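You operate a simulated robot arm through the tools that you are given. There is no shell and no other tool. Be economical: measure what you need, move in short steps, check, and stop when the job is done.

Carry out the task below with a simulated robot arm. There is one attempt and no reset: what you move stays moved.

Task
Wind all the loose gold ribbon on to the green reel.
Fine: the full reel goes on the tray; brass arm to HOLD for the winding, back to FREE after.

It is judged by the outcome, as a careful person would: the job done as asked, and still so three seconds after it is handed in. It fails if anything else is knocked over, pushed out of place, dropped, spilled or broken.

Robot
A 6-joint arm with a two-finger parallel gripper, fixed in place. Base frame: the origin is at the foot of the arm, x ahead of it, y to its left, z up; the work surface is at about z = 0.012. Lengths are in m, angles in degrees, forces in N, time in s.
With the tool pointing down near the work surface it reaches from about 0.14 to 0.58 m from the base axis. Its first joint turns from -66.0 to 66.0 degrees. Payload 2.1 kg.
The tool frame sits at the grasp point between the pads (the TCP): z along the fingers, y along the line on which they close. The tips reach 0.03 m beyond it. Largest opening 0.094 m; finger width 0.028, thickness 0.01; the body of the gripper, 0.05 by 0.096 m, starts 0.055 m behind the TCP.
Orientation is that of the tool frame in the base frame, as [roll, pitch, yaw] about the fixed x, y, z axes, in that order (R = Rz(yaw) Ry(pitch) Rx(roll)). With the fingers straight down and closing along the base's y, the tool's x points along the base's -x, its y along +y and its z along -z.

Tools
- The arm moves only by the tool apply_moves. Its argument "increments" is one flat list of numbers, 7 for each row, row after row: the shift along the tool's x, y, z in units of 50 mm (1.0 is 50 mm), then the turn, a rotation vector about the tool's x, y, z in units of 4 degrees (1.0 is 4 degrees), then the finger opening in m, from 0 to 0.094. In form: [tx, ty, tz, ax, ay, az, claw, tx, ty, tz, ax, ay, az, claw, ...]. A call has 1 to 10 rows; each row shifts and turns the commanded pose from where the row before left it, along the tool's axes as they then stand. A call with a number of a shift or a turn outside -1 to 1 is refused whole. A row lasts 0.2 s, in which the tool goes at most 0.05 m and 8.6 degrees; a call with a longer step from one row to the next is refused whole, and so is a gripper value outside its range. A pose out of reach is approached as far as the arm can. The call stops where the force on the tool passes 70 N (or 10 N more than at its start, if that is more) or the arm is blocked; 0.2 s more then pass. Each finger travels about 0.072 m/s and halts on what it meets, pressing with about 25 N; the grip force reading is that of the motor and also rises with nothing between the fingers. The clock runs only during rows and for 0.2 s after the last one: add rows that do not move to give the fingers time. It gives the time, the measured TCP pose, the force on the tool (base axes), the opening and the grip force at its end, in the units of the frame above (readings bear some noise).
- Cameras (640 x 400 px; columns grow to the right, rows downward): "scene" is fixed at [0.0493, -0.3547, 0.4992]; the picture's right is [0.80, -0.60, 0.00], its down [-0.24, -0.32, -0.92] and it looks along [0.55, 0.73, -0.40] (base axes); focal length 313 px, centre (320, 200). "wrist" rides on the gripper at [0.076, 0.014, -0.102] in the tool frame; the picture's right is [-0.18, 0.98, 0.00], its down [-0.75, -0.14, -0.64] and it looks along [-0.63, -0.12, 0.77] (tool axes); focal length 243 px, centre (320, 200). There is no depth. A picture from a camera that has moved, and an enlarged one, comes with that camera's place and axes in the base frame and with its lens. The place of the scene camera against the robot may be out by one fixed shift of up to 0.012 m in any direction.
- grab_frame(camera): a new picture of that camera. No time passes.
- zoom(camera, box): a new picture of the part [left, top, right, bottom] of that camera's present view, enlarged. No time passes.
- job_done(): hands the job in; it is judged then, once.

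Go step by step. Nothing tells you positions but the pictures and the camera data: compare them with the known pose of the tool, close in by small moves and look again before you grip or let go. The budget is 120 turns and 64 pictures, counting those below and the enlarged ones. Unless the task says otherwise, let go and move clear before handing in, and close with one line.

The tools are called after "Call:" by a JSON object that holds its "method" and its "body". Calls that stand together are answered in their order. apply_moves: Moves the arm, as the interface text tells. Its arguments: {"type":"object","properties":{"increments":{"type":"array"}},"required":["increments"]} The other tools are called the same way: grab_frame (camera) takes a picture; zoom (camera, box) takes an enlarged picture of a part of a camera's view; job_done () hands the job in.

At the start:

```text
clock: 0.0
tool_pos: [0.3883, 0.0132, 0.3504]
ee_rot: [180.0, 0.0, -180.0]
ft_force: [0.2, -0.7, 0.2]
gripper_width: 0.094
grip_force: 0.1
```

scene: 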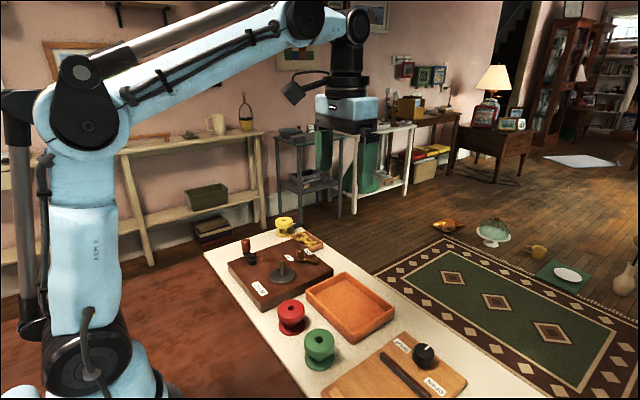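
wrist: 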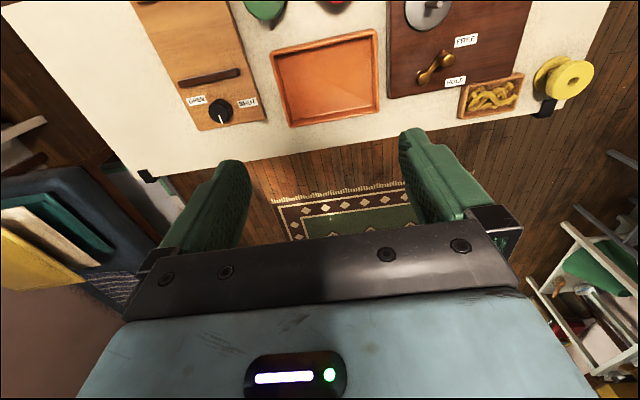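

I see a bench with a winder board (spindle, crank, brass arm), red, green and yellow reels, and an orange tray. I'll zoom in for details.

Call:
{"method": "zoom", "body": {"camera": "scene", "box": [200, 200, 360, 300]}}

Call:
{"method": "zoom", "body": {"camera": "scene", "box": [260, 270, 480, 400]}}

Call:
{"method": "zoom", "body": {"camera": "wrist", "box": [360, 0, 620, 160]}}

```text
4.00 times, centred on (280, 250) of scene
camera zoom: at [0.0493, -0.3547, 0.4992], right [0.8, -0.6, 0.0], down [-0.24, -0.32, -0.92], along [0.55, 0.73, -0.4], focal length 1251 px, centre (480, 0)
```

zoom: 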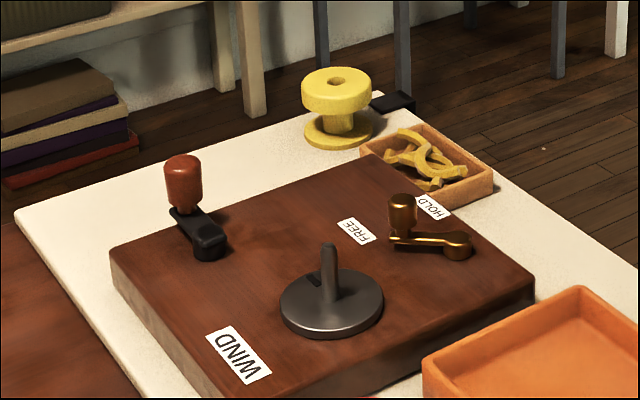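

```text
2.91 times, centred on (370, 335) of scene
camera zoom: at [0.0493, -0.3547, 0.4992], right [0.8, -0.6, 0.0], down [-0.24, -0.32, -0.92], along [0.55, 0.73, -0.4], focal length 910 px, centre (174, -193)
```

zoom: 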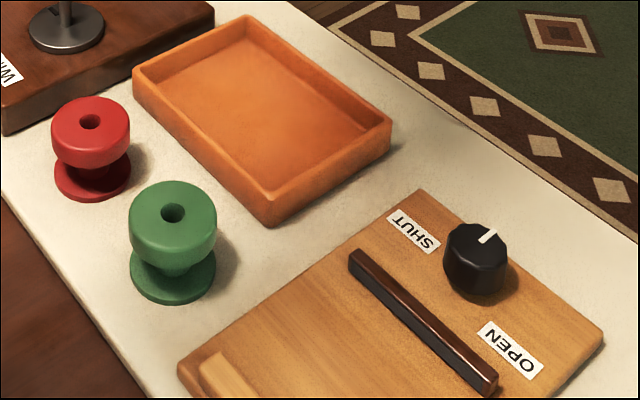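

```text
2.46 times, centred on (490, 80) of wrist
camera zoom: at [0.3139, 0.0284, 0.4529], right [0.18, 0.98, 0.0], down [0.75, -0.14, 0.64], along [0.63, -0.12, -0.77], focal length 597 px, centre (-98, 495)
```

zoom: 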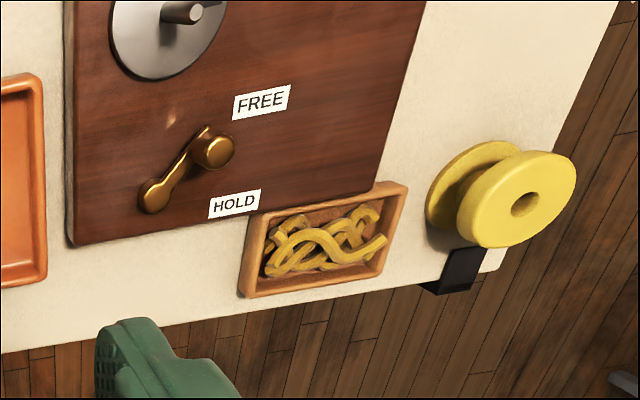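

Rough positions: green reel is near (0.29,-0.035), red near (0.29,0.06), the spindle near (0.34,0.16), and the brass arm near (0.39,0.18). I'll back off to get accurate wrist views.

Call:
{"method": "apply_moves", "body": {"increments": [0.7, 0.45, 0, 0, 0, 0, 0.094, 0.7, 0.45, 0, 0, 0, 0, 0.094, 0.7, 0.45, 0, 0, 0, 0, 0.094, 0.7, 0.45, 0, 0, 0, 0, 0.094, 0, 0, 0, 0, 0, 0, 0.094]}}

Call:
{"method": "grab_frame", "body": {"camera": "wrist"}}

Call:
{"method": "zoom", "body": {"camera": "wrist", "box": [260, 0, 580, 200]}}

```text
clock: 1.2
tool_pos: [0.2494, 0.1042, 0.3498]
ee_rot: [179.9, -0.1, 180.0]
ft_force: [-0.6, 0.3, 0.2]
gripper_width: 0.094
grip_force: 0.0
```

```text
58 pictures are left
camera wrist: at [0.174, 0.1184, 0.4524], right [0.18, 0.98, 0.0], down [0.75, -0.14, 0.64], along [0.63, -0.12, -0.77], focal length 243 px, centre (320, 200)
```

wrist: 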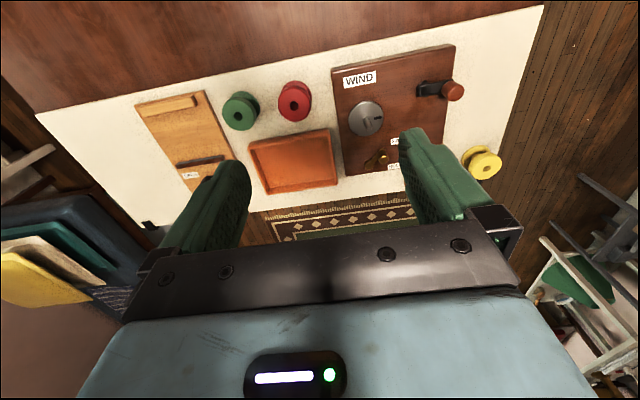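

```text
2.00 times, centred on (420, 100) of wrist
camera zoom: at [0.174, 0.1184, 0.4524], right [0.18, 0.98, 0.0], down [0.75, -0.14, 0.64], along [0.63, -0.12, -0.77], focal length 485 px, centre (120, 400)
```

zoom: 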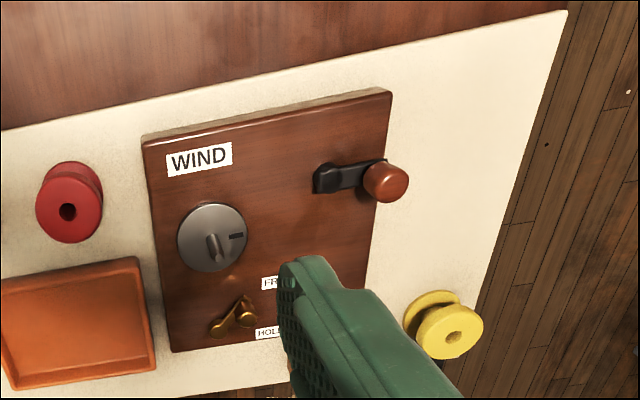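

The layout is clear now. Next are closer views of the green reel and the winder.

Call:
{"method": "zoom", "body": {"camera": "wrist", "box": [120, 60, 320, 185]}}

Call:
{"method": "apply_moves", "body": {"increments": [0, 0.55, 0.65, 0, 0, 0, 0.094, 0, 0.55, 0.65, 0, 0, 0, 0.094, 0, 0, 0.65, 0, 0, 0, 0.094, 0, 0, 0.65, 0, 0, 0, 0.094, 0, 0, 0, 0, 0, 0, 0.094]}}

Call:
{"method": "grab_frame", "body": {"camera": "wrist"}}

Call:
{"method": "zoom", "body": {"camera": "wrist", "box": [220, 0, 460, 150]}}

```text
3.20 times, centred on (220, 122) of wrist
camera zoom: at [0.174, 0.1184, 0.4524], right [0.18, 0.98, 0.0], down [0.75, -0.14, 0.64], along [0.63, -0.12, -0.77], focal length 776 px, centre (640, 448)
```

zoom: 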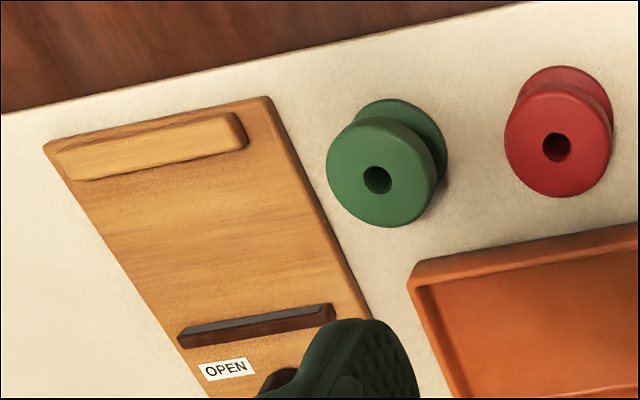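

```text
clock: 2.4
tool_pos: [0.2501, 0.1579, 0.2196]
ee_rot: [180.0, 0.0, -179.9]
ft_force: [1.3, -0.7, -0.6]
gripper_width: 0.094
grip_force: 0.1
```

```text
55 pictures are left
camera wrist: at [0.1748, 0.1733, 0.3223], right [0.18, 0.98, 0.0], down [0.75, -0.14, 0.64], along [0.63, -0.12, -0.77], focal length 243 px, centre (320, 200)
```

wrist: 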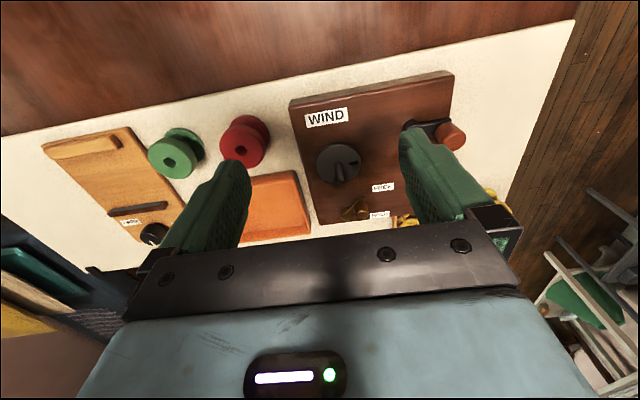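

```text
2.67 times, centred on (340, 75) of wrist
camera zoom: at [0.1748, 0.1733, 0.3223], right [0.18, 0.98, 0.0], down [0.75, -0.14, 0.64], along [0.63, -0.12, -0.77], focal length 647 px, centre (267, 533)
```

zoom: 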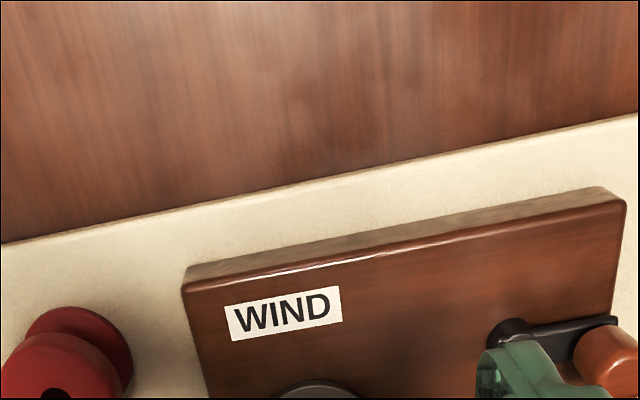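

Checking the spindle and brass arm closely.

Call:
{"method": "zoom", "body": {"camera": "wrist", "box": [280, 100, 440, 230]}}

Call:
{"method": "zoom", "body": {"camera": "wrist", "box": [120, 90, 300, 203]}}

```text
3.08 times, centred on (360, 165) of wrist
camera zoom: at [0.1748, 0.1733, 0.3223], right [0.18, 0.98, 0.0], down [0.75, -0.14, 0.64], along [0.63, -0.12, -0.77], focal length 746 px, centre (197, 308)
```

zoom: 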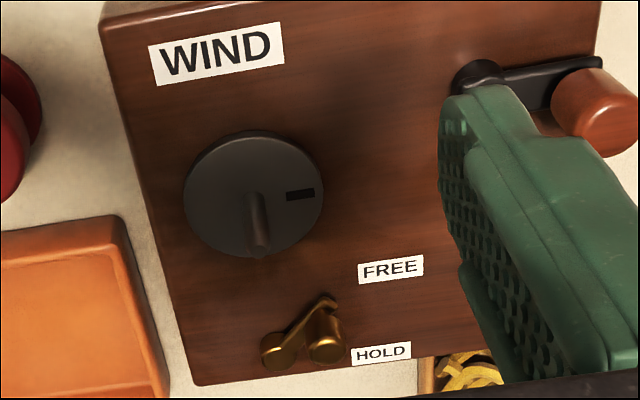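

```text
3.54 times, centred on (210, 146) of wrist
camera zoom: at [0.1748, 0.1733, 0.3223], right [0.18, 0.98, 0.0], down [0.75, -0.14, 0.64], along [0.63, -0.12, -0.77], focal length 859 px, centre (709, 389)
```

zoom: 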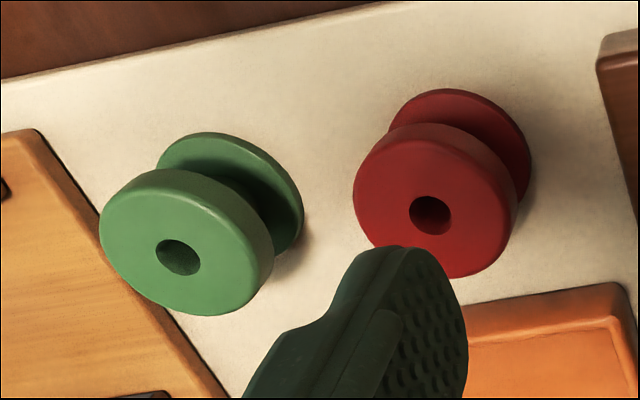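

The spindle is at about (0.344, 0.167), its disc top at z≈0.045 and its tip at z≈0.083. The green reel is at about (0.297, -0.041), with its top at z≈0.058. I'll move above the green reel with the fingers partly closed and check alignment.

Call:
{"method": "apply_moves", "body": {"increments": [-0.19, -0.794, 0, 0, 0, 0, 0.08, -0.19, -0.794, 0, 0, 0, 0, 0.076, -0.19, -0.794, 0, 0, 0, 0, 0.074, -0.19, -0.794, 0, 0, 0, 0, 0.072, -0.19, -0.794, 0, 0, 0, 0, 0.072, 0, 0, 0.8, 0, 0, 0, 0.072, 0, 0, 0.8, 0, 0, 0, 0.072, 0, 0, 0, 0, 0, 0, 0.072]}}

Call:
{"method": "zoom", "body": {"camera": "wrist", "box": [200, 80, 440, 230]}}

Call:
{"method": "zoom", "body": {"camera": "scene", "box": [240, 240, 480, 390]}}

```text
clock: 4.2
tool_pos: [0.2975, -0.0409, 0.1386]
ee_rot: [180.0, 0.0, 180.0]
ft_force: [0.9, 0.3, 0.0]
gripper_width: 0.0718
grip_force: 0.1
```

```text
2.67 times, centred on (320, 155) of wrist
camera zoom: at [0.2223, -0.0249, 0.2418], right [0.18, 0.98, 0.0], down [0.75, -0.14, 0.64], along [0.63, -0.12, -0.77], focal length 647 px, centre (320, 320)
```

zoom: 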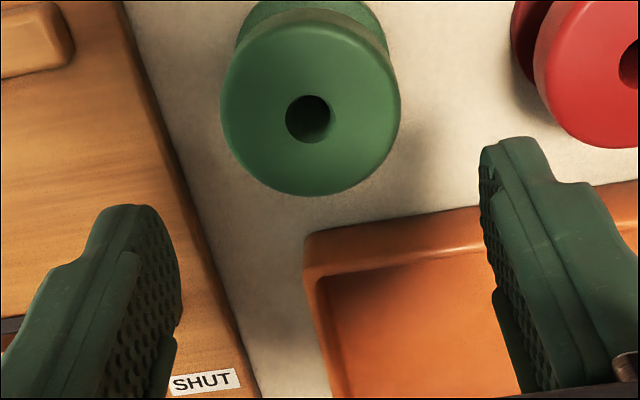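

```text
2.67 times, centred on (360, 315) of scene
camera zoom: at [0.0492, -0.3547, 0.4992], right [0.8, -0.6, 0.0], down [-0.24, -0.32, -0.92], along [0.55, 0.73, -0.4], focal length 834 px, centre (213, -107)
```

zoom: 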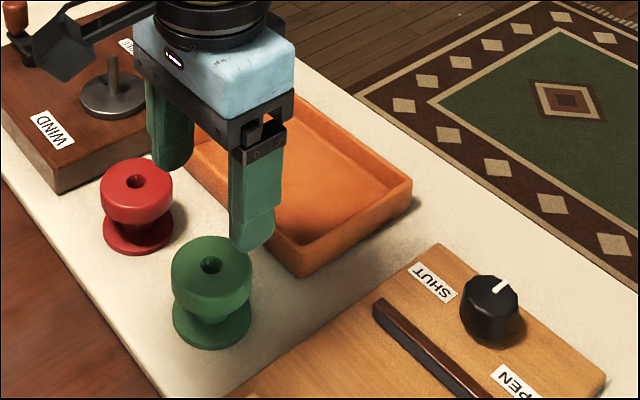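

The reel axis is at about (0.297, -0.042), so the tool is aligned to about 1 mm. I'll descend and grip the top flange.

Call:
{"method": "apply_moves", "body": {"increments": [0, -0.02, 0.45, 0, 0, 0, 0.072, 0, 0, 0.45, 0, 0, 0, 0.072, 0, 0, 0.45, 0, 0, 0, 0.072, 0, 0, 0.38, 0, 0, 0, 0.072, 0, 0, 0, 0, 0, 0, 0.072]}}

Call:
{"method": "zoom", "body": {"camera": "scene", "box": [240, 240, 480, 390]}}

Call:
{"method": "zoom", "body": {"camera": "wrist", "box": [200, 80, 440, 230]}}

```text
clock: 5.4
tool_pos: [0.297, -0.0407, 0.0531]
ee_rot: [-180.0, 0.0, 180.0]
ft_force: [0.0, 0.3, -0.5]
gripper_width: 0.0718
grip_force: 0.1
```

```text
2.67 times, centred on (360, 315) of scene
camera zoom: at [0.0492, -0.3547, 0.4992], right [0.8, -0.6, 0.0], down [-0.24, -0.32, -0.92], along [0.55, 0.73, -0.4], focal length 834 px, centre (213, -107)
```

zoom: 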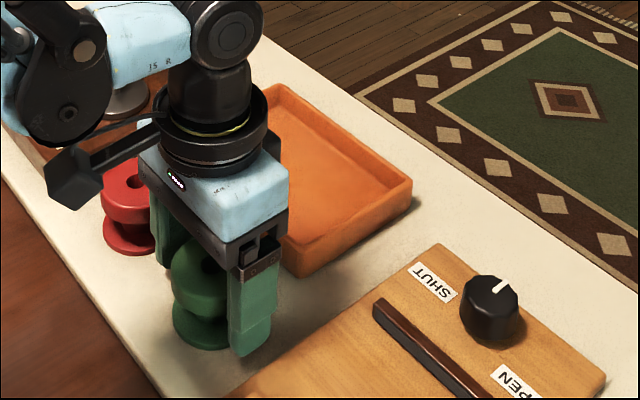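

```text
2.67 times, centred on (320, 155) of wrist
camera zoom: at [0.2216, -0.0257, 0.1553], right [0.18, 0.98, 0.0], down [0.75, -0.14, 0.64], along [0.63, -0.12, -0.77], focal length 647 px, centre (320, 320)
```

zoom: 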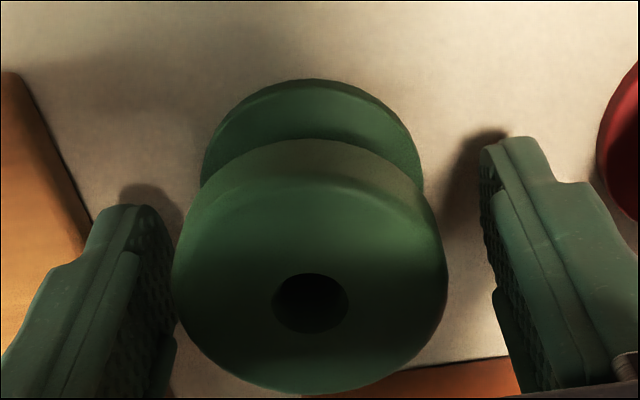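

Aligned; closing the fingers.

Call:
{"method": "apply_moves", "body": {"increments": [0, -0.01, 0, 0, 0, 0, 0.06, 0, 0, 0, 0, 0, 0, 0.045, 0, 0, 0, 0, 0, 0, 0.04, 0, 0, 0, 0, 0, 0, 0.04, 0, 0, 0, 0, 0, 0, 0.04]}}

```text
clock: 6.6
tool_pos: [0.2966, -0.0409, 0.0529]
ee_rot: [-180.0, 0.0, -180.0]
ft_force: [-0.9, -0.1, -0.6]
gripper_width: 0.0576
grip_force: 25.0
```

Gripped at 0.058. I'm lifting it and carrying it over to the spindle.

Call:
{"method": "apply_moves", "body": {"increments": [0, 0, -0.5, 0, 0, 0, 0.04, 0, 0, -0.8, 0, 0, 0, 0.04, 0, 0, -0.8, 0, 0, 0, 0.04, -0.16, 0.7, 0, 0, 0, 0, 0.04, -0.16, 0.7, 0, 0, 0, 0, 0.04, -0.16, 0.7, 0, 0, 0, 0, 0.04, -0.16, 0.7, 0, 0, 0, 0, 0.04, -0.16, 0.7, 0, 0, 0, 0, 0.04, -0.15, 0.67, 0, 0, 0, 0, 0.04, 0, 0, 0, 0, 0, 0, 0.04]}}

Call:
{"method": "grab_frame", "body": {"camera": "wrist"}}

Call:
{"method": "zoom", "body": {"camera": "scene", "box": [200, 180, 360, 300]}}

```text
clock: 8.8
tool_pos: [0.3446, 0.1676, 0.1593]
ee_rot: [-180.0, 0.1, 180.0]
ft_force: [-0.2, 0.6, -0.6]
gripper_width: 0.0579
grip_force: 24.9
```

```text
47 pictures are left
camera wrist: at [0.2694, 0.1821, 0.2624], right [0.18, 0.98, 0.0], down [0.75, -0.14, 0.64], along [0.63, -0.12, -0.77], focal length 243 px, centre (320, 200)
```

wrist: 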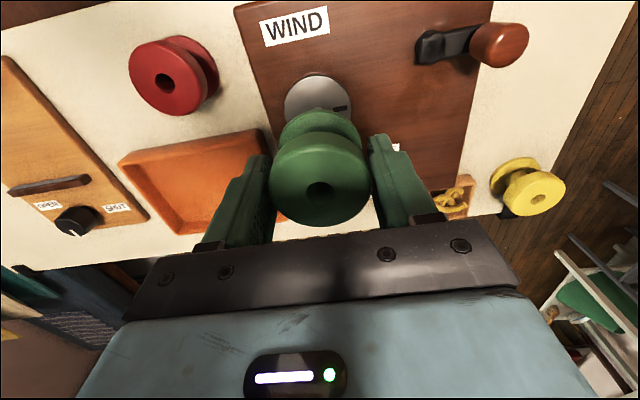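

```text
3.33 times, centred on (280, 240) of scene
camera zoom: at [0.0493, -0.3547, 0.4992], right [0.8, -0.6, 0.0], down [-0.24, -0.32, -0.92], along [0.55, 0.73, -0.4], focal length 1042 px, centre (453, 67)
```

zoom: 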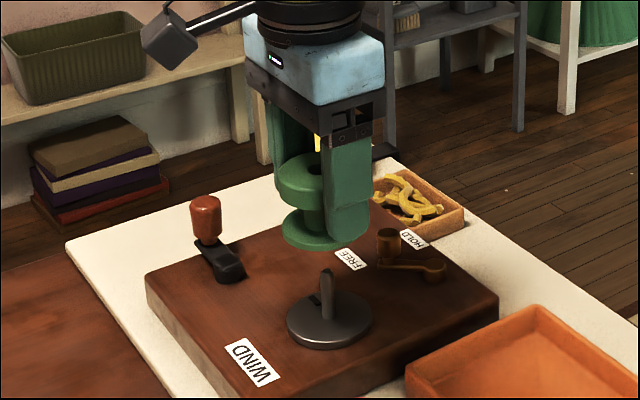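

I'll zoom in to verify the alignment between reel and spindle.

Call:
{"method": "zoom", "body": {"camera": "scene", "box": [250, 215, 314, 267]}}

Call:
{"method": "zoom", "body": {"camera": "wrist", "box": [260, 60, 388, 140]}}

```text
7.69 times, centred on (282, 241) of scene
camera zoom: at [0.0493, -0.3547, 0.4992], right [0.8, -0.6, 0.0], down [-0.24, -0.32, -0.92], along [0.55, 0.73, -0.4], focal length 2406 px, centre (612, -115)
```

zoom: 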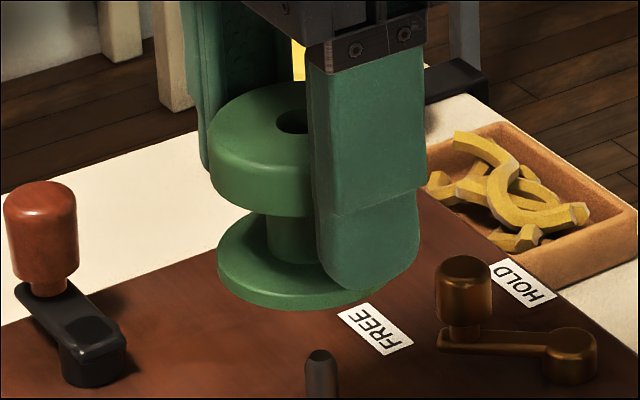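

```text
5.00 times, centred on (324, 100) of wrist
camera zoom: at [0.2694, 0.1821, 0.2624], right [0.18, 0.98, 0.0], down [0.75, -0.14, 0.64], along [0.63, -0.12, -0.77], focal length 1213 px, centre (300, 700)
```

zoom: 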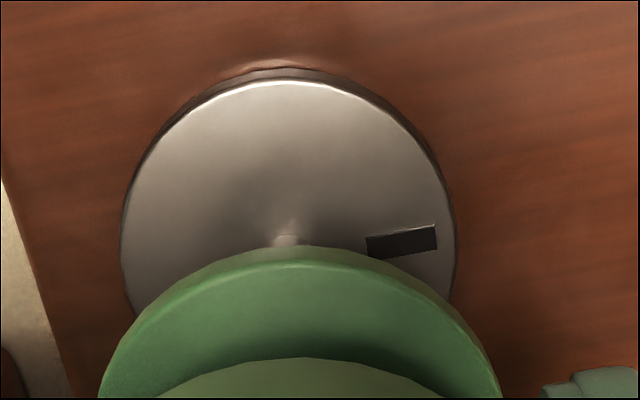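

Call:
{"method": "zoom", "body": {"camera": "wrist", "box": [256, 140, 384, 240]}}

```text
4.00 times, centred on (320, 190) of wrist
camera zoom: at [0.2694, 0.1821, 0.2624], right [0.18, 0.98, 0.0], down [0.75, -0.14, 0.64], along [0.63, -0.12, -0.77], focal length 970 px, centre (320, 240)
```

zoom: 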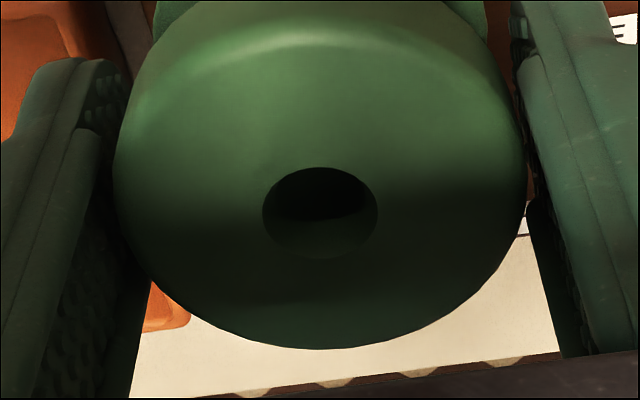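

I'll shift 1 mm and lower until the tip enters the hole.

Call:
{"method": "apply_moves", "body": {"increments": [0.02, -0.02, 0.2, 0, 0, 0, 0.04, 0, 0, 0.2, 0, 0, 0, 0.04, 0, 0, 0.2, 0, 0, 0, 0.04, 0, 0, 0.2, 0, 0, 0, 0.04, 0, 0, 0.15, 0, 0, 0, 0.04, 0, 0, 0, 0, 0, 0, 0.04]}}

Call:
{"method": "zoom", "body": {"camera": "scene", "box": [250, 215, 330, 275]}}

Call:
{"method": "zoom", "body": {"camera": "wrist", "box": [256, 120, 384, 220]}}

```text
clock: 10.2
tool_pos: [0.3445, 0.1657, 0.1108]
ee_rot: [180.0, 0.1, -180.0]
ft_force: [7.1, 0.8, 0.8]
gripper_width: 0.0579
grip_force: 24.3
```

```text
6.67 times, centred on (290, 245) of scene
camera zoom: at [0.0493, -0.3547, 0.4992], right [0.8, -0.6, 0.0], down [-0.24, -0.32, -0.92], along [0.55, 0.73, -0.4], focal length 2085 px, centre (520, -100)
```

zoom: 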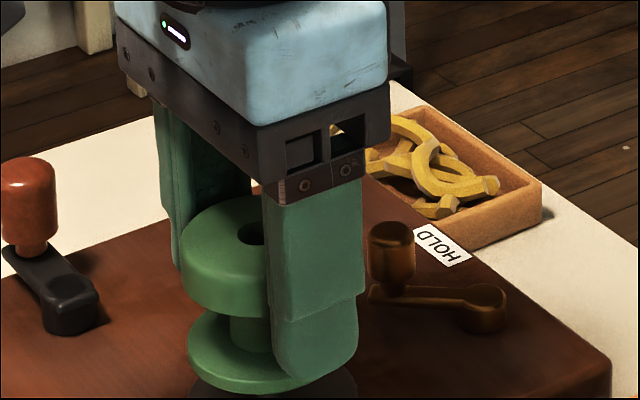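

```text
4.00 times, centred on (320, 170) of wrist
camera zoom: at [0.2684, 0.1803, 0.2138], right [0.18, 0.98, 0.0], down [0.75, -0.14, 0.64], along [0.63, -0.12, -0.77], focal length 970 px, centre (320, 320)
```

zoom: 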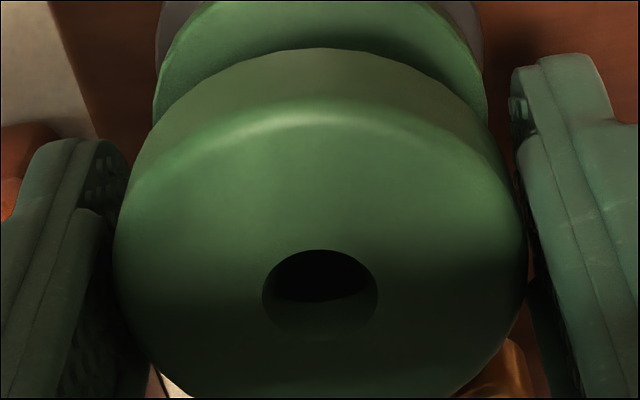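

The tip is in the hole, and a 7 N side load in +x says the reel should shift slightly in +x. I'll ease that off and continue down.

Call:
{"method": "apply_moves", "body": {"increments": [-0.03, 0.01, 0, 0, 0, 0, 0.04, 0, 0, 0, 0, 0, 0, 0.04]}}

```text
clock: 10.8
tool_pos: [0.3449, 0.1667, 0.1115]
ee_rot: [179.9, 0.1, 179.9]
ft_force: [-0.8, -0.7, -0.5]
gripper_width: 0.058
grip_force: 25.1
```

Call:
{"method": "apply_moves", "body": {"increments": [0, 0, 0.15, 0, 0, 0, 0.04, 0, 0, 0.15, 0, 0, 0, 0.04, 0, 0, 0.1, 0, 0, 0, 0.04, 0, 0, 0.06, 0, 0, 0, 0.04, 0, 0, 0, 0, 0, 0, 0.04]}}

Call:
{"method": "zoom", "body": {"camera": "scene", "box": [250, 215, 330, 275]}}

```text
clock: 12.0
tool_pos: [0.3454, 0.1661, 0.0888]
ee_rot: [180.0, 0.0, -180.0]
ft_force: [0.0, -3.8, 18.3]
gripper_width: 0.0579
grip_force: 25.1
```

```text
6.67 times, centred on (290, 245) of scene
camera zoom: at [0.0492, -0.3548, 0.4992], right [0.8, -0.6, 0.0], down [-0.24, -0.32, -0.92], along [0.55, 0.73, -0.4], focal length 2085 px, centre (520, -100)
```

zoom: 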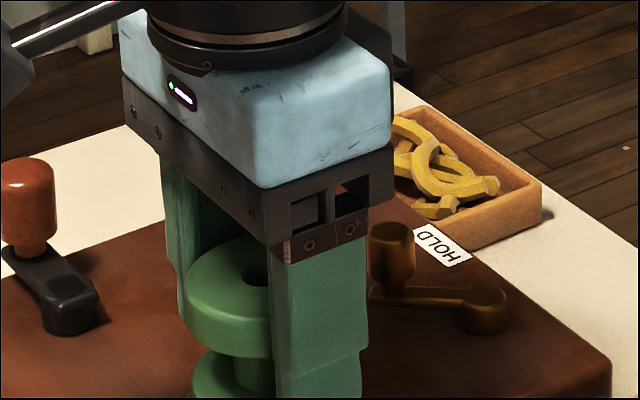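

The reel is seated, reading 18 N down at the expected height. I'll release it and rise.

Call:
{"method": "apply_moves", "body": {"increments": [0, 0, 0, 0, 0, 0, 0.065, 0, 0, 0, 0, 0, 0, 0.076, 0, 0, 0, 0, 0, 0, 0.076, 0, 0, -0.6, 0, 0, 0, 0.076, 0, 0, -0.8, 0, 0, 0, 0.076, 0, 0, -0.8, 0, 0, 0, 0.076, 0.5, 0, 0, 0, 0, 0, 0.076, 0.5, 0, 0, 0, 0, 0, 0.076, 0, 0, 0, 0, 0, 0, 0.076]}}

Call:
{"method": "grab_frame", "body": {"camera": "wrist"}}

Call:
{"method": "zoom", "body": {"camera": "scene", "box": [240, 210, 340, 285]}}

Call:
{"method": "zoom", "body": {"camera": "wrist", "box": [260, 60, 460, 240]}}

```text
clock: 14.0
tool_pos: [0.2941, 0.1668, 0.1972]
ee_rot: [-180.0, 0.0, -180.0]
ft_force: [0.5, -0.5, 0.3]
gripper_width: 0.0759
grip_force: 0.0
```

```text
39 pictures are left
camera wrist: at [0.2188, 0.1819, 0.3004], right [0.18, 0.98, 0.0], down [0.75, -0.14, 0.64], along [0.63, -0.12, -0.77], focal length 243 px, centre (320, 200)
```

wrist: 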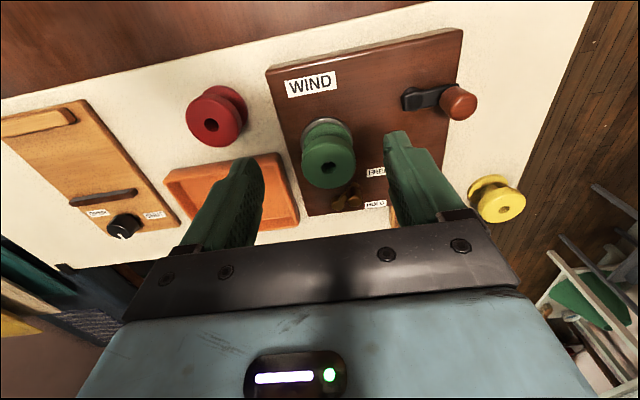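

```text
5.33 times, centred on (290, 248) of scene
camera zoom: at [0.0492, -0.3547, 0.4992], right [0.8, -0.6, 0.0], down [-0.24, -0.32, -0.92], along [0.55, 0.73, -0.4], focal length 1668 px, centre (480, -53)
```

zoom: 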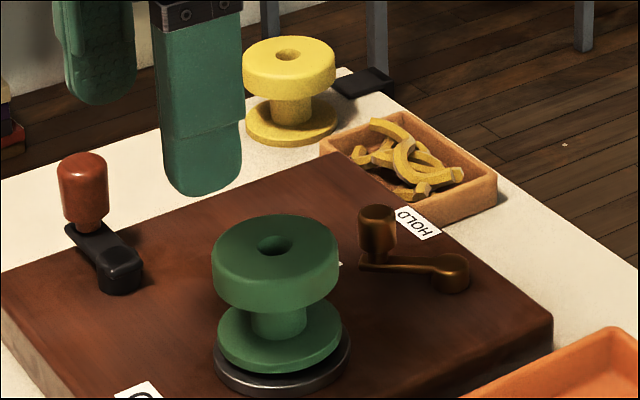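

```text
2.22 times, centred on (360, 150) of wrist
camera zoom: at [0.2188, 0.1819, 0.3004], right [0.18, 0.98, 0.0], down [0.75, -0.14, 0.64], along [0.63, -0.12, -0.77], focal length 539 px, centre (231, 311)
```

zoom: 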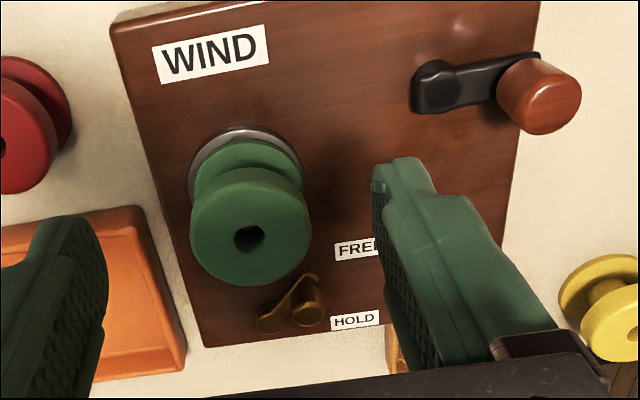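

Checking that the reel sits flush.

Call:
{"method": "zoom", "body": {"camera": "scene", "box": [270, 245, 318, 289]}}

```text
9.09 times, centred on (294, 267) of scene
camera zoom: at [0.0492, -0.3547, 0.4992], right [0.8, -0.6, 0.0], down [-0.24, -0.32, -0.92], along [0.55, 0.73, -0.4], focal length 2843 px, centre (556, -409)
```

zoom: 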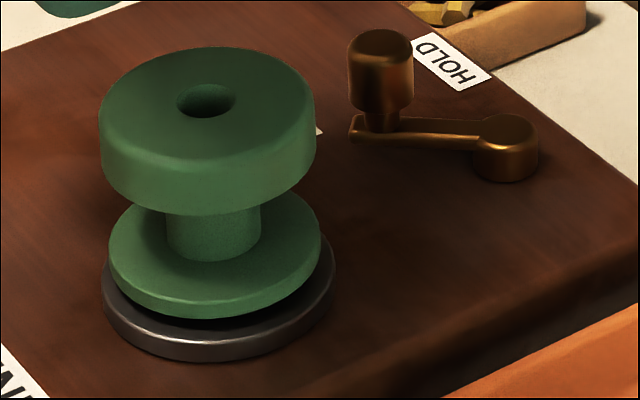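

There is a visible gap under the flange, and the reel sits about 3 mm higher than expected. I suspect it is resting on the raised dark key on the disc. I'll pick it up again and tilt it so the scene camera can see its underside.

Call:
{"method": "apply_moves", "body": {"increments": [-0.5, 0, 0, 0, 0, 0, 0.076, -0.5, 0, 0, 0, 0, 0, 0.076, 0, 0, 0.8, 0, 0, 0, 0.076, 0, 0, 0.8, 0, 0, 0, 0.076, 0, 0, 0.56, 0, 0, 0, 0.076, 0, 0, 0, 0, 0, 0, 0.076, 0, 0, 0, 0, 0, 0, 0.06, 0, 0, 0, 0, 0, 0, 0.04, 0, 0, 0, 0, 0, 0, 0.04, 0, 0, 0, 0, 0, 0, 0.04]}}

```text
clock: 16.2
tool_pos: [0.3444, 0.1665, 0.0906]
ee_rot: [179.9, 0.0, 180.0]
ft_force: [-0.3, 0.7, -0.6]
gripper_width: 0.0576
grip_force: 24.5
```

Call:
{"method": "apply_moves", "body": {"increments": [0, 0, -0.4, 0, 0, 0, 0.04, 0, 0, -0.6, 0, 0, 0, 0.04, 0, 0, -0.9, 0, 0, 0, 0.04, 0, 0, -0.9, 0, 0, 0, 0.04, 0.3, -0.4, -0.9, 0, 0, 0, 0.04, 0.3, -0.4, -0.9, 0, 0, 0, 0.04, 0.3, -0.4, -0.9, 0, 0, 0, 0.04, 0.3, -0.4, -0.8, 0, 0, 0, 0.04, 0, 0, 0, 0, 0, 0, 0.04]}}

Call:
{"method": "apply_moves", "body": {"increments": [0, 0, 0, 0.8, 0.6, 0, 0.04, 0, 0, 0, 0.8, 0.6, 0, 0.04, 0, 0, 0, 0.8, 0.6, 0, 0.04, 0, 0, 0, 0.8, 0.6, 0, 0.04, 0, 0, 0, 0.8, 0.6, 0, 0.04, 0, 0, 0, 0.8, 0.6, 0, 0.04, 0, 0, 0, 0.8, 0.6, 0, 0.04, 0, 0, 0, 0.8, 0.6, 0, 0.04, 0, 0, 0, 0.8, 0.6, 0, 0.04, 0, 0, 0, 0.8, 0.6, 0, 0.04]}}

Call:
{"method": "grab_frame", "body": {"camera": "scene"}}

```text
refused: row 5 steps farther than a row can; nothing moved
```

```text
clock: 17.4
tool_pos: [0.3471, 0.169, 0.0919]
ee_rot: [-164.8, -11.0, 178.8]
ft_force: [3.5, -1.3, 24.7]
gripper_width: 0.0599
grip_force: 17.3
stopped in row 5: the force on the tool passed its limit (the readings are from after the stop); the commanded pose is now the measured one
```

```text
35 pictures are left
```

scene: 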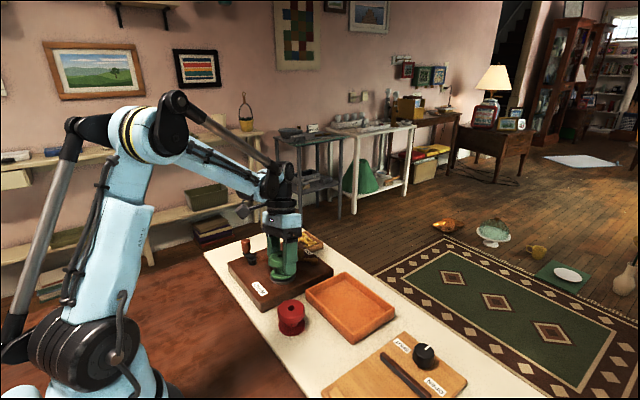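

My first call was refused but the second one ran, so the tool tilted in place; it stopped on force. I'll undo the tilt gently and then check.

Call:
{"method": "apply_moves", "body": {"increments": [0, 0, 0, -0.8, -0.6, 0, 0.04, 0, 0, 0, -0.8, -0.6, 0, 0.04, 0, 0, 0, -0.8, -0.6, 0, 0.04, 0, 0, 0, -0.8, -0.6, 0, 0.04, 0, 0, 0, 0, 0, 0, 0.04]}}

Call:
{"method": "zoom", "body": {"camera": "scene", "box": [230, 210, 340, 300]}}

```text
clock: 18.6
tool_pos: [0.3468, 0.1656, 0.0919]
ee_rot: [-177.6, -1.5, -179.9]
ft_force: [-1.4, -25.6, 5.1]
gripper_width: 0.0579
grip_force: 25.0
```

```text
4.44 times, centred on (285, 255) of scene
camera zoom: at [0.0492, -0.3547, 0.4992], right [0.8, -0.6, 0.0], down [-0.24, -0.32, -0.92], along [0.55, 0.73, -0.4], focal length 1390 px, centre (476, -44)
```

zoom: 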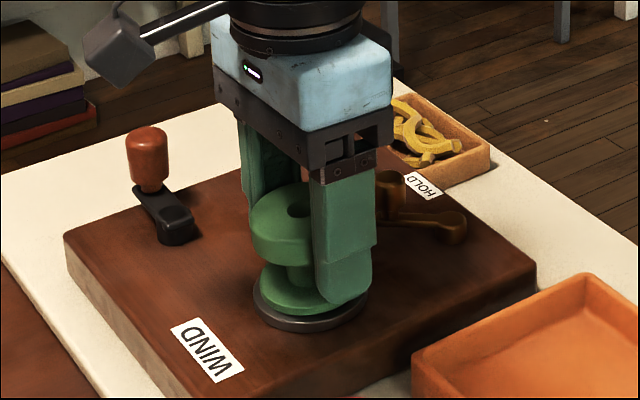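

The board and reel look undisturbed. I'm removing the leftover tilt and offset.

Call:
{"method": "apply_moves", "body": {"increments": [0.05, -0.05, 0, -0.58, -0.37, 0, 0.04, 0, 0, 0, 0, 0, 0, 0.04, 0, 0, 0, 0, 0, 0, 0.04]}}

```text
clock: 19.4
tool_pos: [0.3442, 0.166, 0.0911]
ee_rot: [179.8, 0.1, -179.6]
ft_force: [13.2, -6.3, 0.4]
gripper_width: 0.0576
grip_force: 24.8
```

I'll let go and regrip to release the residual side load.

Call:
{"method": "apply_moves", "body": {"increments": [-0.01, 0.01, 0, 0, 0, 0, 0.07, 0, 0, 0, 0, 0, 0, 0.07, 0, 0, 0, 0, 0, 0, 0.07]}}

Call:
{"method": "zoom", "body": {"camera": "scene", "box": [250, 225, 320, 285]}}

Call:
{"method": "zoom", "body": {"camera": "wrist", "box": [230, 90, 410, 230]}}

```text
clock: 20.2
tool_pos: [0.3444, 0.1663, 0.0912]
ee_rot: [179.8, -0.1, -179.9]
ft_force: [0.2, -0.5, -0.3]
gripper_width: 0.07
grip_force: 0.1
```

```text
6.67 times, centred on (285, 255) of scene
camera zoom: at [0.0493, -0.3547, 0.4992], right [0.8, -0.6, 0.0], down [-0.24, -0.32, -0.92], along [0.55, 0.73, -0.4], focal length 2085 px, centre (553, -167)
```

zoom: 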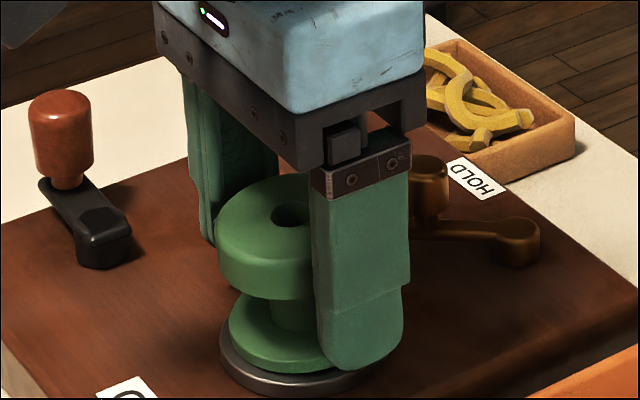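

```text
2.86 times, centred on (320, 160) of wrist
camera zoom: at [0.269, 0.1803, 0.1945], right [0.18, 0.98, 0.0], down [0.76, -0.14, 0.64], along [0.63, -0.11, -0.77], focal length 693 px, centre (320, 314)
```

zoom: 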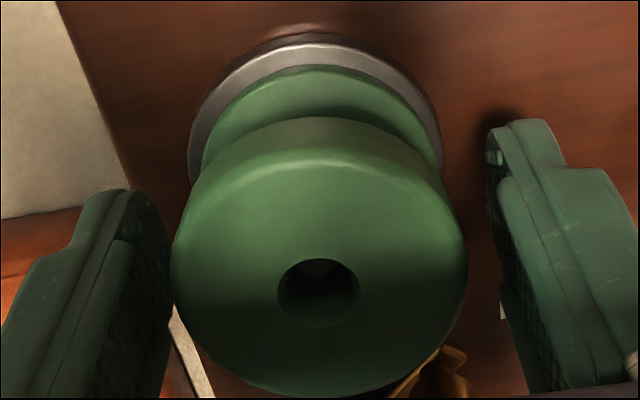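

The load is gone. I'll back off to see whether the reel has seated.

Call:
{"method": "apply_moves", "body": {"increments": [0, 0, -0.8, 0, 0, 0, 0.076, 0, 0, -0.8, 0, 0, 0, 0.076, 0, 0, -0.5, 0, 0, 0, 0.076, 0, 0, 0, 0, 0, 0, 0.076]}}

Call:
{"method": "zoom", "body": {"camera": "scene", "box": [270, 245, 318, 289]}}

```text
clock: 21.2
tool_pos: [0.3446, 0.1649, 0.1972]
ee_rot: [179.8, -0.1, -179.8]
ft_force: [-0.3, -0.2, 0.4]
gripper_width: 0.0758
grip_force: 0.0
```

```text
9.09 times, centred on (294, 267) of scene
camera zoom: at [0.0493, -0.3547, 0.4992], right [0.8, -0.6, 0.0], down [-0.24, -0.32, -0.92], along [0.55, 0.73, -0.4], focal length 2843 px, centre (556, -409)
```

zoom: 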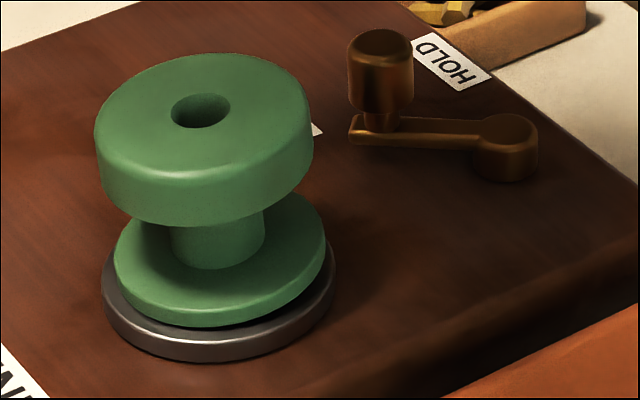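

The reel is now tilted: it rests on a raised key on the far (+y) side of the disc, so it has a matching slot that must be aligned. I'll regrip and lift it, then tilt it to see the underside, this time one step at a time.

Call:
{"method": "apply_moves", "body": {"increments": [0, 0.02, 0.7, 0, 0, 0, 0.076, 0, 0, 0.7, 0, 0, 0, 0.076, 0, 0, 0.74, 0, 0, 0, 0.076, 0, 0, 0, 0, 0, 0, 0.076, 0, 0, 0, 0, 0, 0, 0.06, 0, 0, 0, 0, 0, 0, 0.04, 0, 0, 0, 0, 0, 0, 0.04, 0, 0, 0, 0, 0, 0, 0.04]}}

```text
clock: 23.0
tool_pos: [0.3421, 0.1669, 0.0897]
ee_rot: [179.9, -0.2, -179.8]
ft_force: [-0.7, -12.6, -3.4]
gripper_width: 0.058
grip_force: 24.5
```

Call:
{"method": "apply_moves", "body": {"increments": [0, 0, -0.3, 0, 0, 0, 0.04, 0, 0, -0.5, 0, 0, 0, 0.04, 0, 0, -0.8, 0, 0, 0, 0.04, 0, 0, -0.8, 0, 0, 0, 0.04, 0, 0, -0.8, 0, 0, 0, 0.04, 0, 0, -0.9, 0, 0, 0, 0.04, 0, 0, -0.9, 0, 0, 0, 0.04, 0.4, -0.5, -0.7, 0, 0, 0, 0.04, 0.4, -0.5, -0.6, 0, 0, 0, 0.04, 0, 0, 0, 0, 0, 0, 0.04]}}

```text
clock: 25.2
tool_pos: [0.3039, 0.1152, 0.4051]
ee_rot: [179.7, -0.1, -179.8]
ft_force: [-0.1, -0.2, -0.1]
gripper_width: 0.0581
grip_force: 24.9
```

Call:
{"method": "apply_moves", "body": {"increments": [0, 0, 0, 0.8, 0.6, 0, 0.04, 0, 0, 0, 0.8, 0.6, 0, 0.04, 0, 0, 0, 0.8, 0.6, 0, 0.04, 0, 0, 0, 0.8, 0.6, 0, 0.04, 0, 0, 0, 0.8, 0.6, 0, 0.04, 0, 0, 0, 0.8, 0.6, 0, 0.04, 0, 0, 0, 0.8, 0.6, 0, 0.04, 0, 0, 0, 0.8, 0.6, 0, 0.04, 0, 0, 0, 0.8, 0.6, 0, 0.04, 0, 0, 0, 0.8, 0.6, 0, 0.04]}}

Call:
{"method": "grab_frame", "body": {"camera": "scene"}}

```text
clock: 27.4
tool_pos: [0.305, 0.1161, 0.4038]
ee_rot: [-157.1, -16.5, 176.9]
ft_force: [-0.4, 0.6, -0.5]
gripper_width: 0.0576
grip_force: 24.8
out of reach, approached as far as the arm can: row 8, 9, 10
```

```text
30 pictures are left
```

scene: 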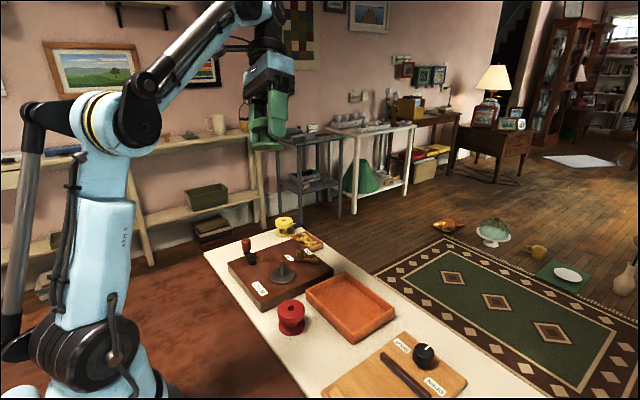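

Call:
{"method": "zoom", "body": {"camera": "scene", "box": [235, 80, 305, 160]}}

Call:
{"method": "apply_moves", "body": {"increments": [0.7, 0, 0, 0, 0, 0, 0.04, 0.7, 0, 0, 0, 0, 0, 0.04, 0.7, 0, 0, 0, 0, 0, 0.04, 0, 0, 0, 0.8, 0.6, 0, 0.04, 0, 0, 0, 0.8, 0.6, 0, 0.04, 0, 0, 0, 0.8, 0.6, 0, 0.04, 0, 0, 0, 0.8, 0.6, 0, 0.04, 0, 0, 0, 0.8, 0.6, 0, 0.04, 0, 0, 0, 0.8, 0.6, 0, 0.04]}}

Call:
{"method": "grab_frame", "body": {"camera": "scene"}}

```text
5.00 times, centred on (270, 120) of scene
camera zoom: at [0.0493, -0.3547, 0.4992], right [0.8, -0.6, 0.0], down [-0.24, -0.32, -0.92], along [0.55, 0.73, -0.4], focal length 1564 px, centre (570, 600)
```

zoom: 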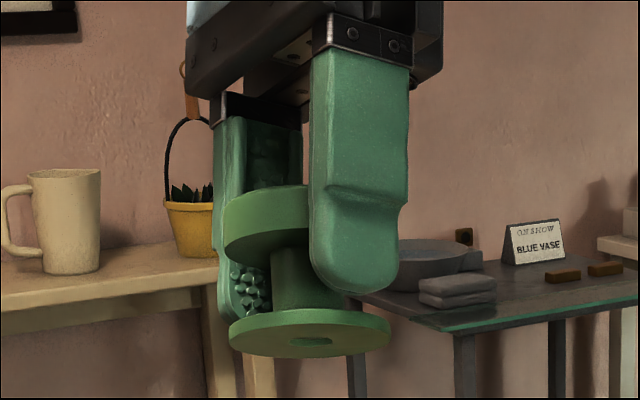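

```text
clock: 29.4
tool_pos: [0.2099, 0.1143, 0.4344]
ee_rot: [-158.2, -15.5, 177.4]
ft_force: [-0.2, 0.3, -0.5]
gripper_width: 0.0577
grip_force: 25.2
out of reach, approached as far as the arm can: row 2, 3, 4, 5, 6, 7, 8, 9
```

```text
28 pictures are left
```

scene: 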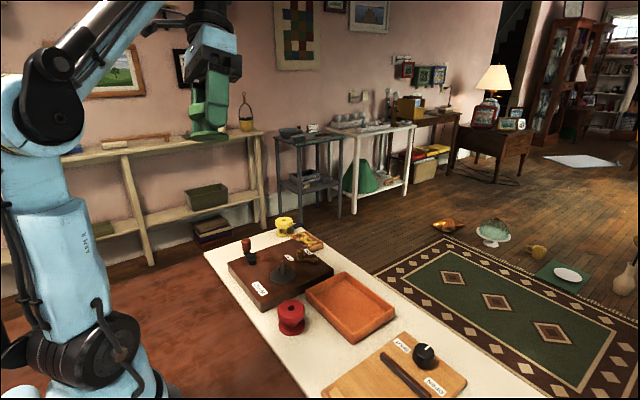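

Call:
{"method": "zoom", "body": {"camera": "scene", "box": [180, 108, 236, 148]}}

```text
10.00 times, centred on (208, 128) of scene
camera zoom: at [0.0493, -0.3547, 0.4992], right [0.8, -0.6, 0.0], down [-0.24, -0.32, -0.92], along [0.55, 0.73, -0.4], focal length 3127 px, centre (1440, 920)
```

zoom: 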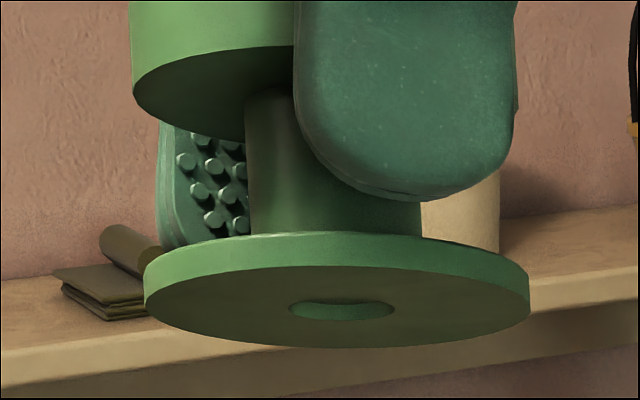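

The underside has only a plain round hole, no slot. I'll look closely at the spindle and the dark mark again.

Call:
{"method": "zoom", "body": {"camera": "scene", "box": [262, 255, 302, 295]}}

Call:
{"method": "grab_frame", "body": {"camera": "wrist"}}

```text
10.00 times, centred on (282, 275) of scene
camera zoom: at [0.0493, -0.3547, 0.4992], right [0.8, -0.6, 0.0], down [-0.24, -0.32, -0.92], along [0.55, 0.73, -0.4], focal length 3127 px, centre (700, -550)
```

zoom: 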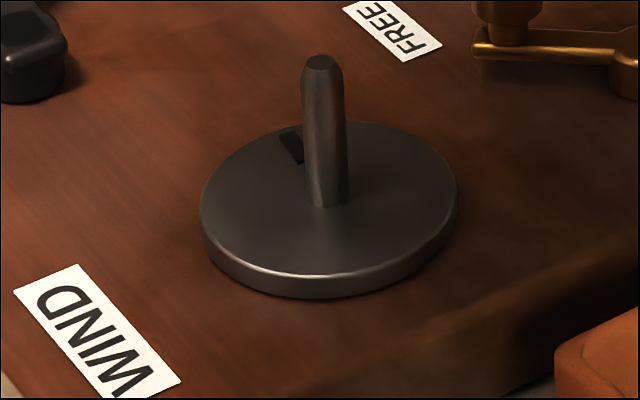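

```text
25 pictures are left
camera wrist: at [0.1634, 0.1687, 0.5409], right [0.12, 0.91, -0.4], down [0.9, 0.07, 0.42], along [0.41, -0.42, -0.81], focal length 243 px, centre (320, 200)
```

wrist: 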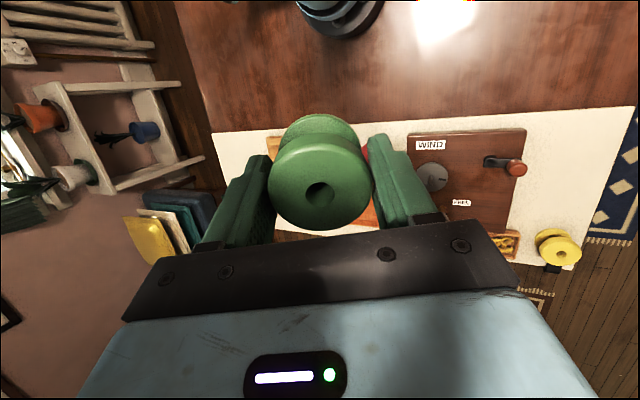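

Call:
{"method": "zoom", "body": {"camera": "scene", "box": [191, 127, 237, 147]}}

```text
13.91 times, centred on (214, 137) of scene
camera zoom: at [0.0493, -0.3547, 0.4992], right [0.8, -0.6, 0.0], down [-0.24, -0.32, -0.92], along [0.55, 0.73, -0.4], focal length 4351 px, centre (1795, 1076)
```

zoom: 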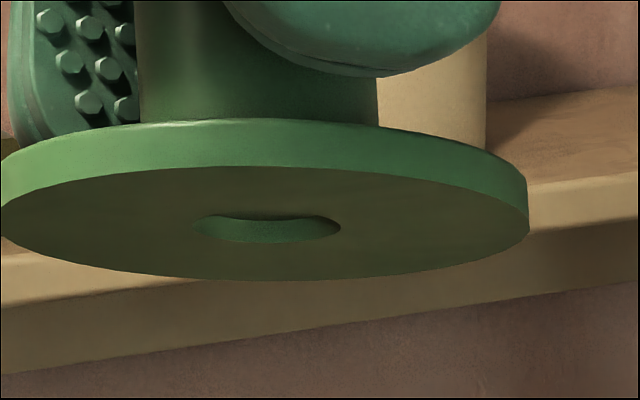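

The hole is plain and round and the mark looks flat, so the tilt was probably jamming from the loose hole. I'll bring the tool back upright and reseat the reel carefully.

Call:
{"method": "apply_moves", "body": {"increments": [0, 0, 0, -0.8, -0.6, 0, 0.04, 0, 0, 0, -0.8, -0.6, 0, 0.04, 0, 0, 0, -0.8, -0.6, 0, 0.04, 0, 0, 0, 0, 0, 0, 0.04]}}

```text
clock: 30.4
tool_pos: [0.2097, 0.1133, 0.434]
ee_rot: [-168.2, -8.6, 179.5]
ft_force: [-0.6, -0.6, 0.1]
gripper_width: 0.0574
grip_force: 25.4
```

Call:
{"method": "apply_moves", "body": {"increments": [0, 0, 0, -0.74, -0.54, 0, 0.04, 0, 0, 0, -0.74, -0.54, 0, 0.04, 0, 0, 0, -0.74, -0.54, 0, 0.04, 0, 0, 0, -0.74, -0.54, 0, 0.04, 0, 0, 0, 0, 0, 0, 0.04]}}

```text
clock: 31.6
tool_pos: [0.2105, 0.1142, 0.4338]
ee_rot: [179.8, 0.1, -179.6]
ft_force: [0.9, -0.6, -0.7]
gripper_width: 0.0575
grip_force: 25.5
```

Call:
{"method": "apply_moves", "body": {"increments": [-0.335, 0.13, 0.685, 0, 0, 0, 0.04, -0.335, 0.13, 0.685, 0, 0, 0, 0.04, -0.335, 0.13, 0.685, 0, 0, 0, 0.04, -0.335, 0.13, 0.685, 0, 0, 0, 0.04, -0.335, 0.13, 0.685, 0, 0, 0, 0.04, -0.335, 0.13, 0.685, 0, 0, 0, 0.04, -0.335, 0.13, 0.685, 0, 0, 0, 0.04, -0.335, 0.13, 0.685, 0, 0, 0, 0.04, 0, 0, 0, 0, 0, 0, 0.04]}}

Call:
{"method": "zoom", "body": {"camera": "wrist", "box": [240, 60, 400, 240]}}

Call:
{"method": "zoom", "body": {"camera": "scene", "box": [240, 205, 328, 285]}}

```text
clock: 33.6
tool_pos: [0.3431, 0.1673, 0.1611]
ee_rot: [179.9, 0.0, -179.7]
ft_force: [0.5, -0.4, -0.2]
gripper_width: 0.0575
grip_force: 25.5
```

```text
2.22 times, centred on (320, 150) of wrist
camera zoom: at [0.2681, 0.1813, 0.2633], right [0.18, 0.98, 0.0], down [0.75, -0.14, 0.64], along [0.63, -0.11, -0.77], focal length 539 px, centre (320, 311)
```

zoom: 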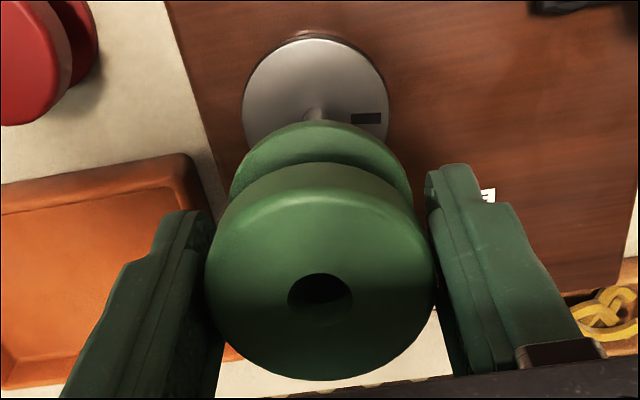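

```text
5.00 times, centred on (284, 245) of scene
camera zoom: at [0.0493, -0.3547, 0.4992], right [0.8, -0.6, 0.0], down [-0.24, -0.32, -0.92], along [0.55, 0.73, -0.4], focal length 1564 px, centre (500, -25)
```

zoom: 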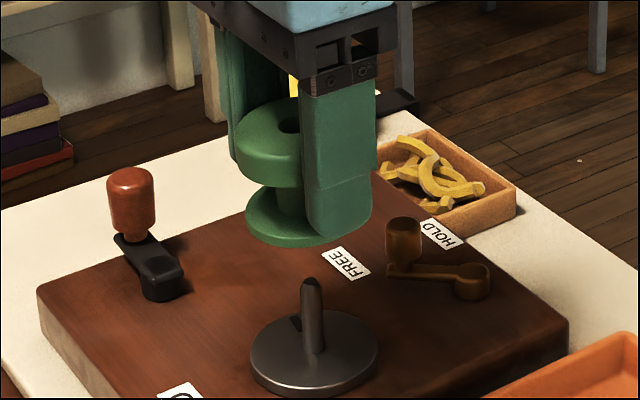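

Call:
{"method": "apply_moves", "body": {"increments": [-0.026, -0.016, 0.3, 0, 0, 0, 0.04, 0, 0, 0.3, 0, 0, 0, 0.04, 0, 0, 0.3, 0, 0, 0, 0.04, 0, 0, 0.25, 0, 0, 0, 0.04, 0, 0, 0.1, 0, 0, 0, 0.04, 0, 0, 0.06, 0, 0, 0, 0.04, 0, 0, 0.06, 0, 0, 0, 0.04, 0, 0, 0, 0, 0, 0, 0.04]}}

```text
clock: 35.4
tool_pos: [0.3446, 0.1677, 0.092]
ee_rot: [180.0, 0.0, -179.8]
ft_force: [-9.3, -7.6, 0.6]
gripper_width: 0.0573
grip_force: 24.8
```

Call:
{"method": "apply_moves", "body": {"increments": [0.02, -0.02, 0, 0, 0, 0, 0.04, 0, 0, 0.04, 0, 0, 0, 0.04, 0, 0, 0, 0, 0, 0, 0.04]}}

```text
clock: 36.2
tool_pos: [0.3447, 0.1664, 0.0918]
ee_rot: [179.9, 0.0, -179.7]
ft_force: [3.6, -0.7, 16.1]
gripper_width: 0.0571
grip_force: 25.0
```

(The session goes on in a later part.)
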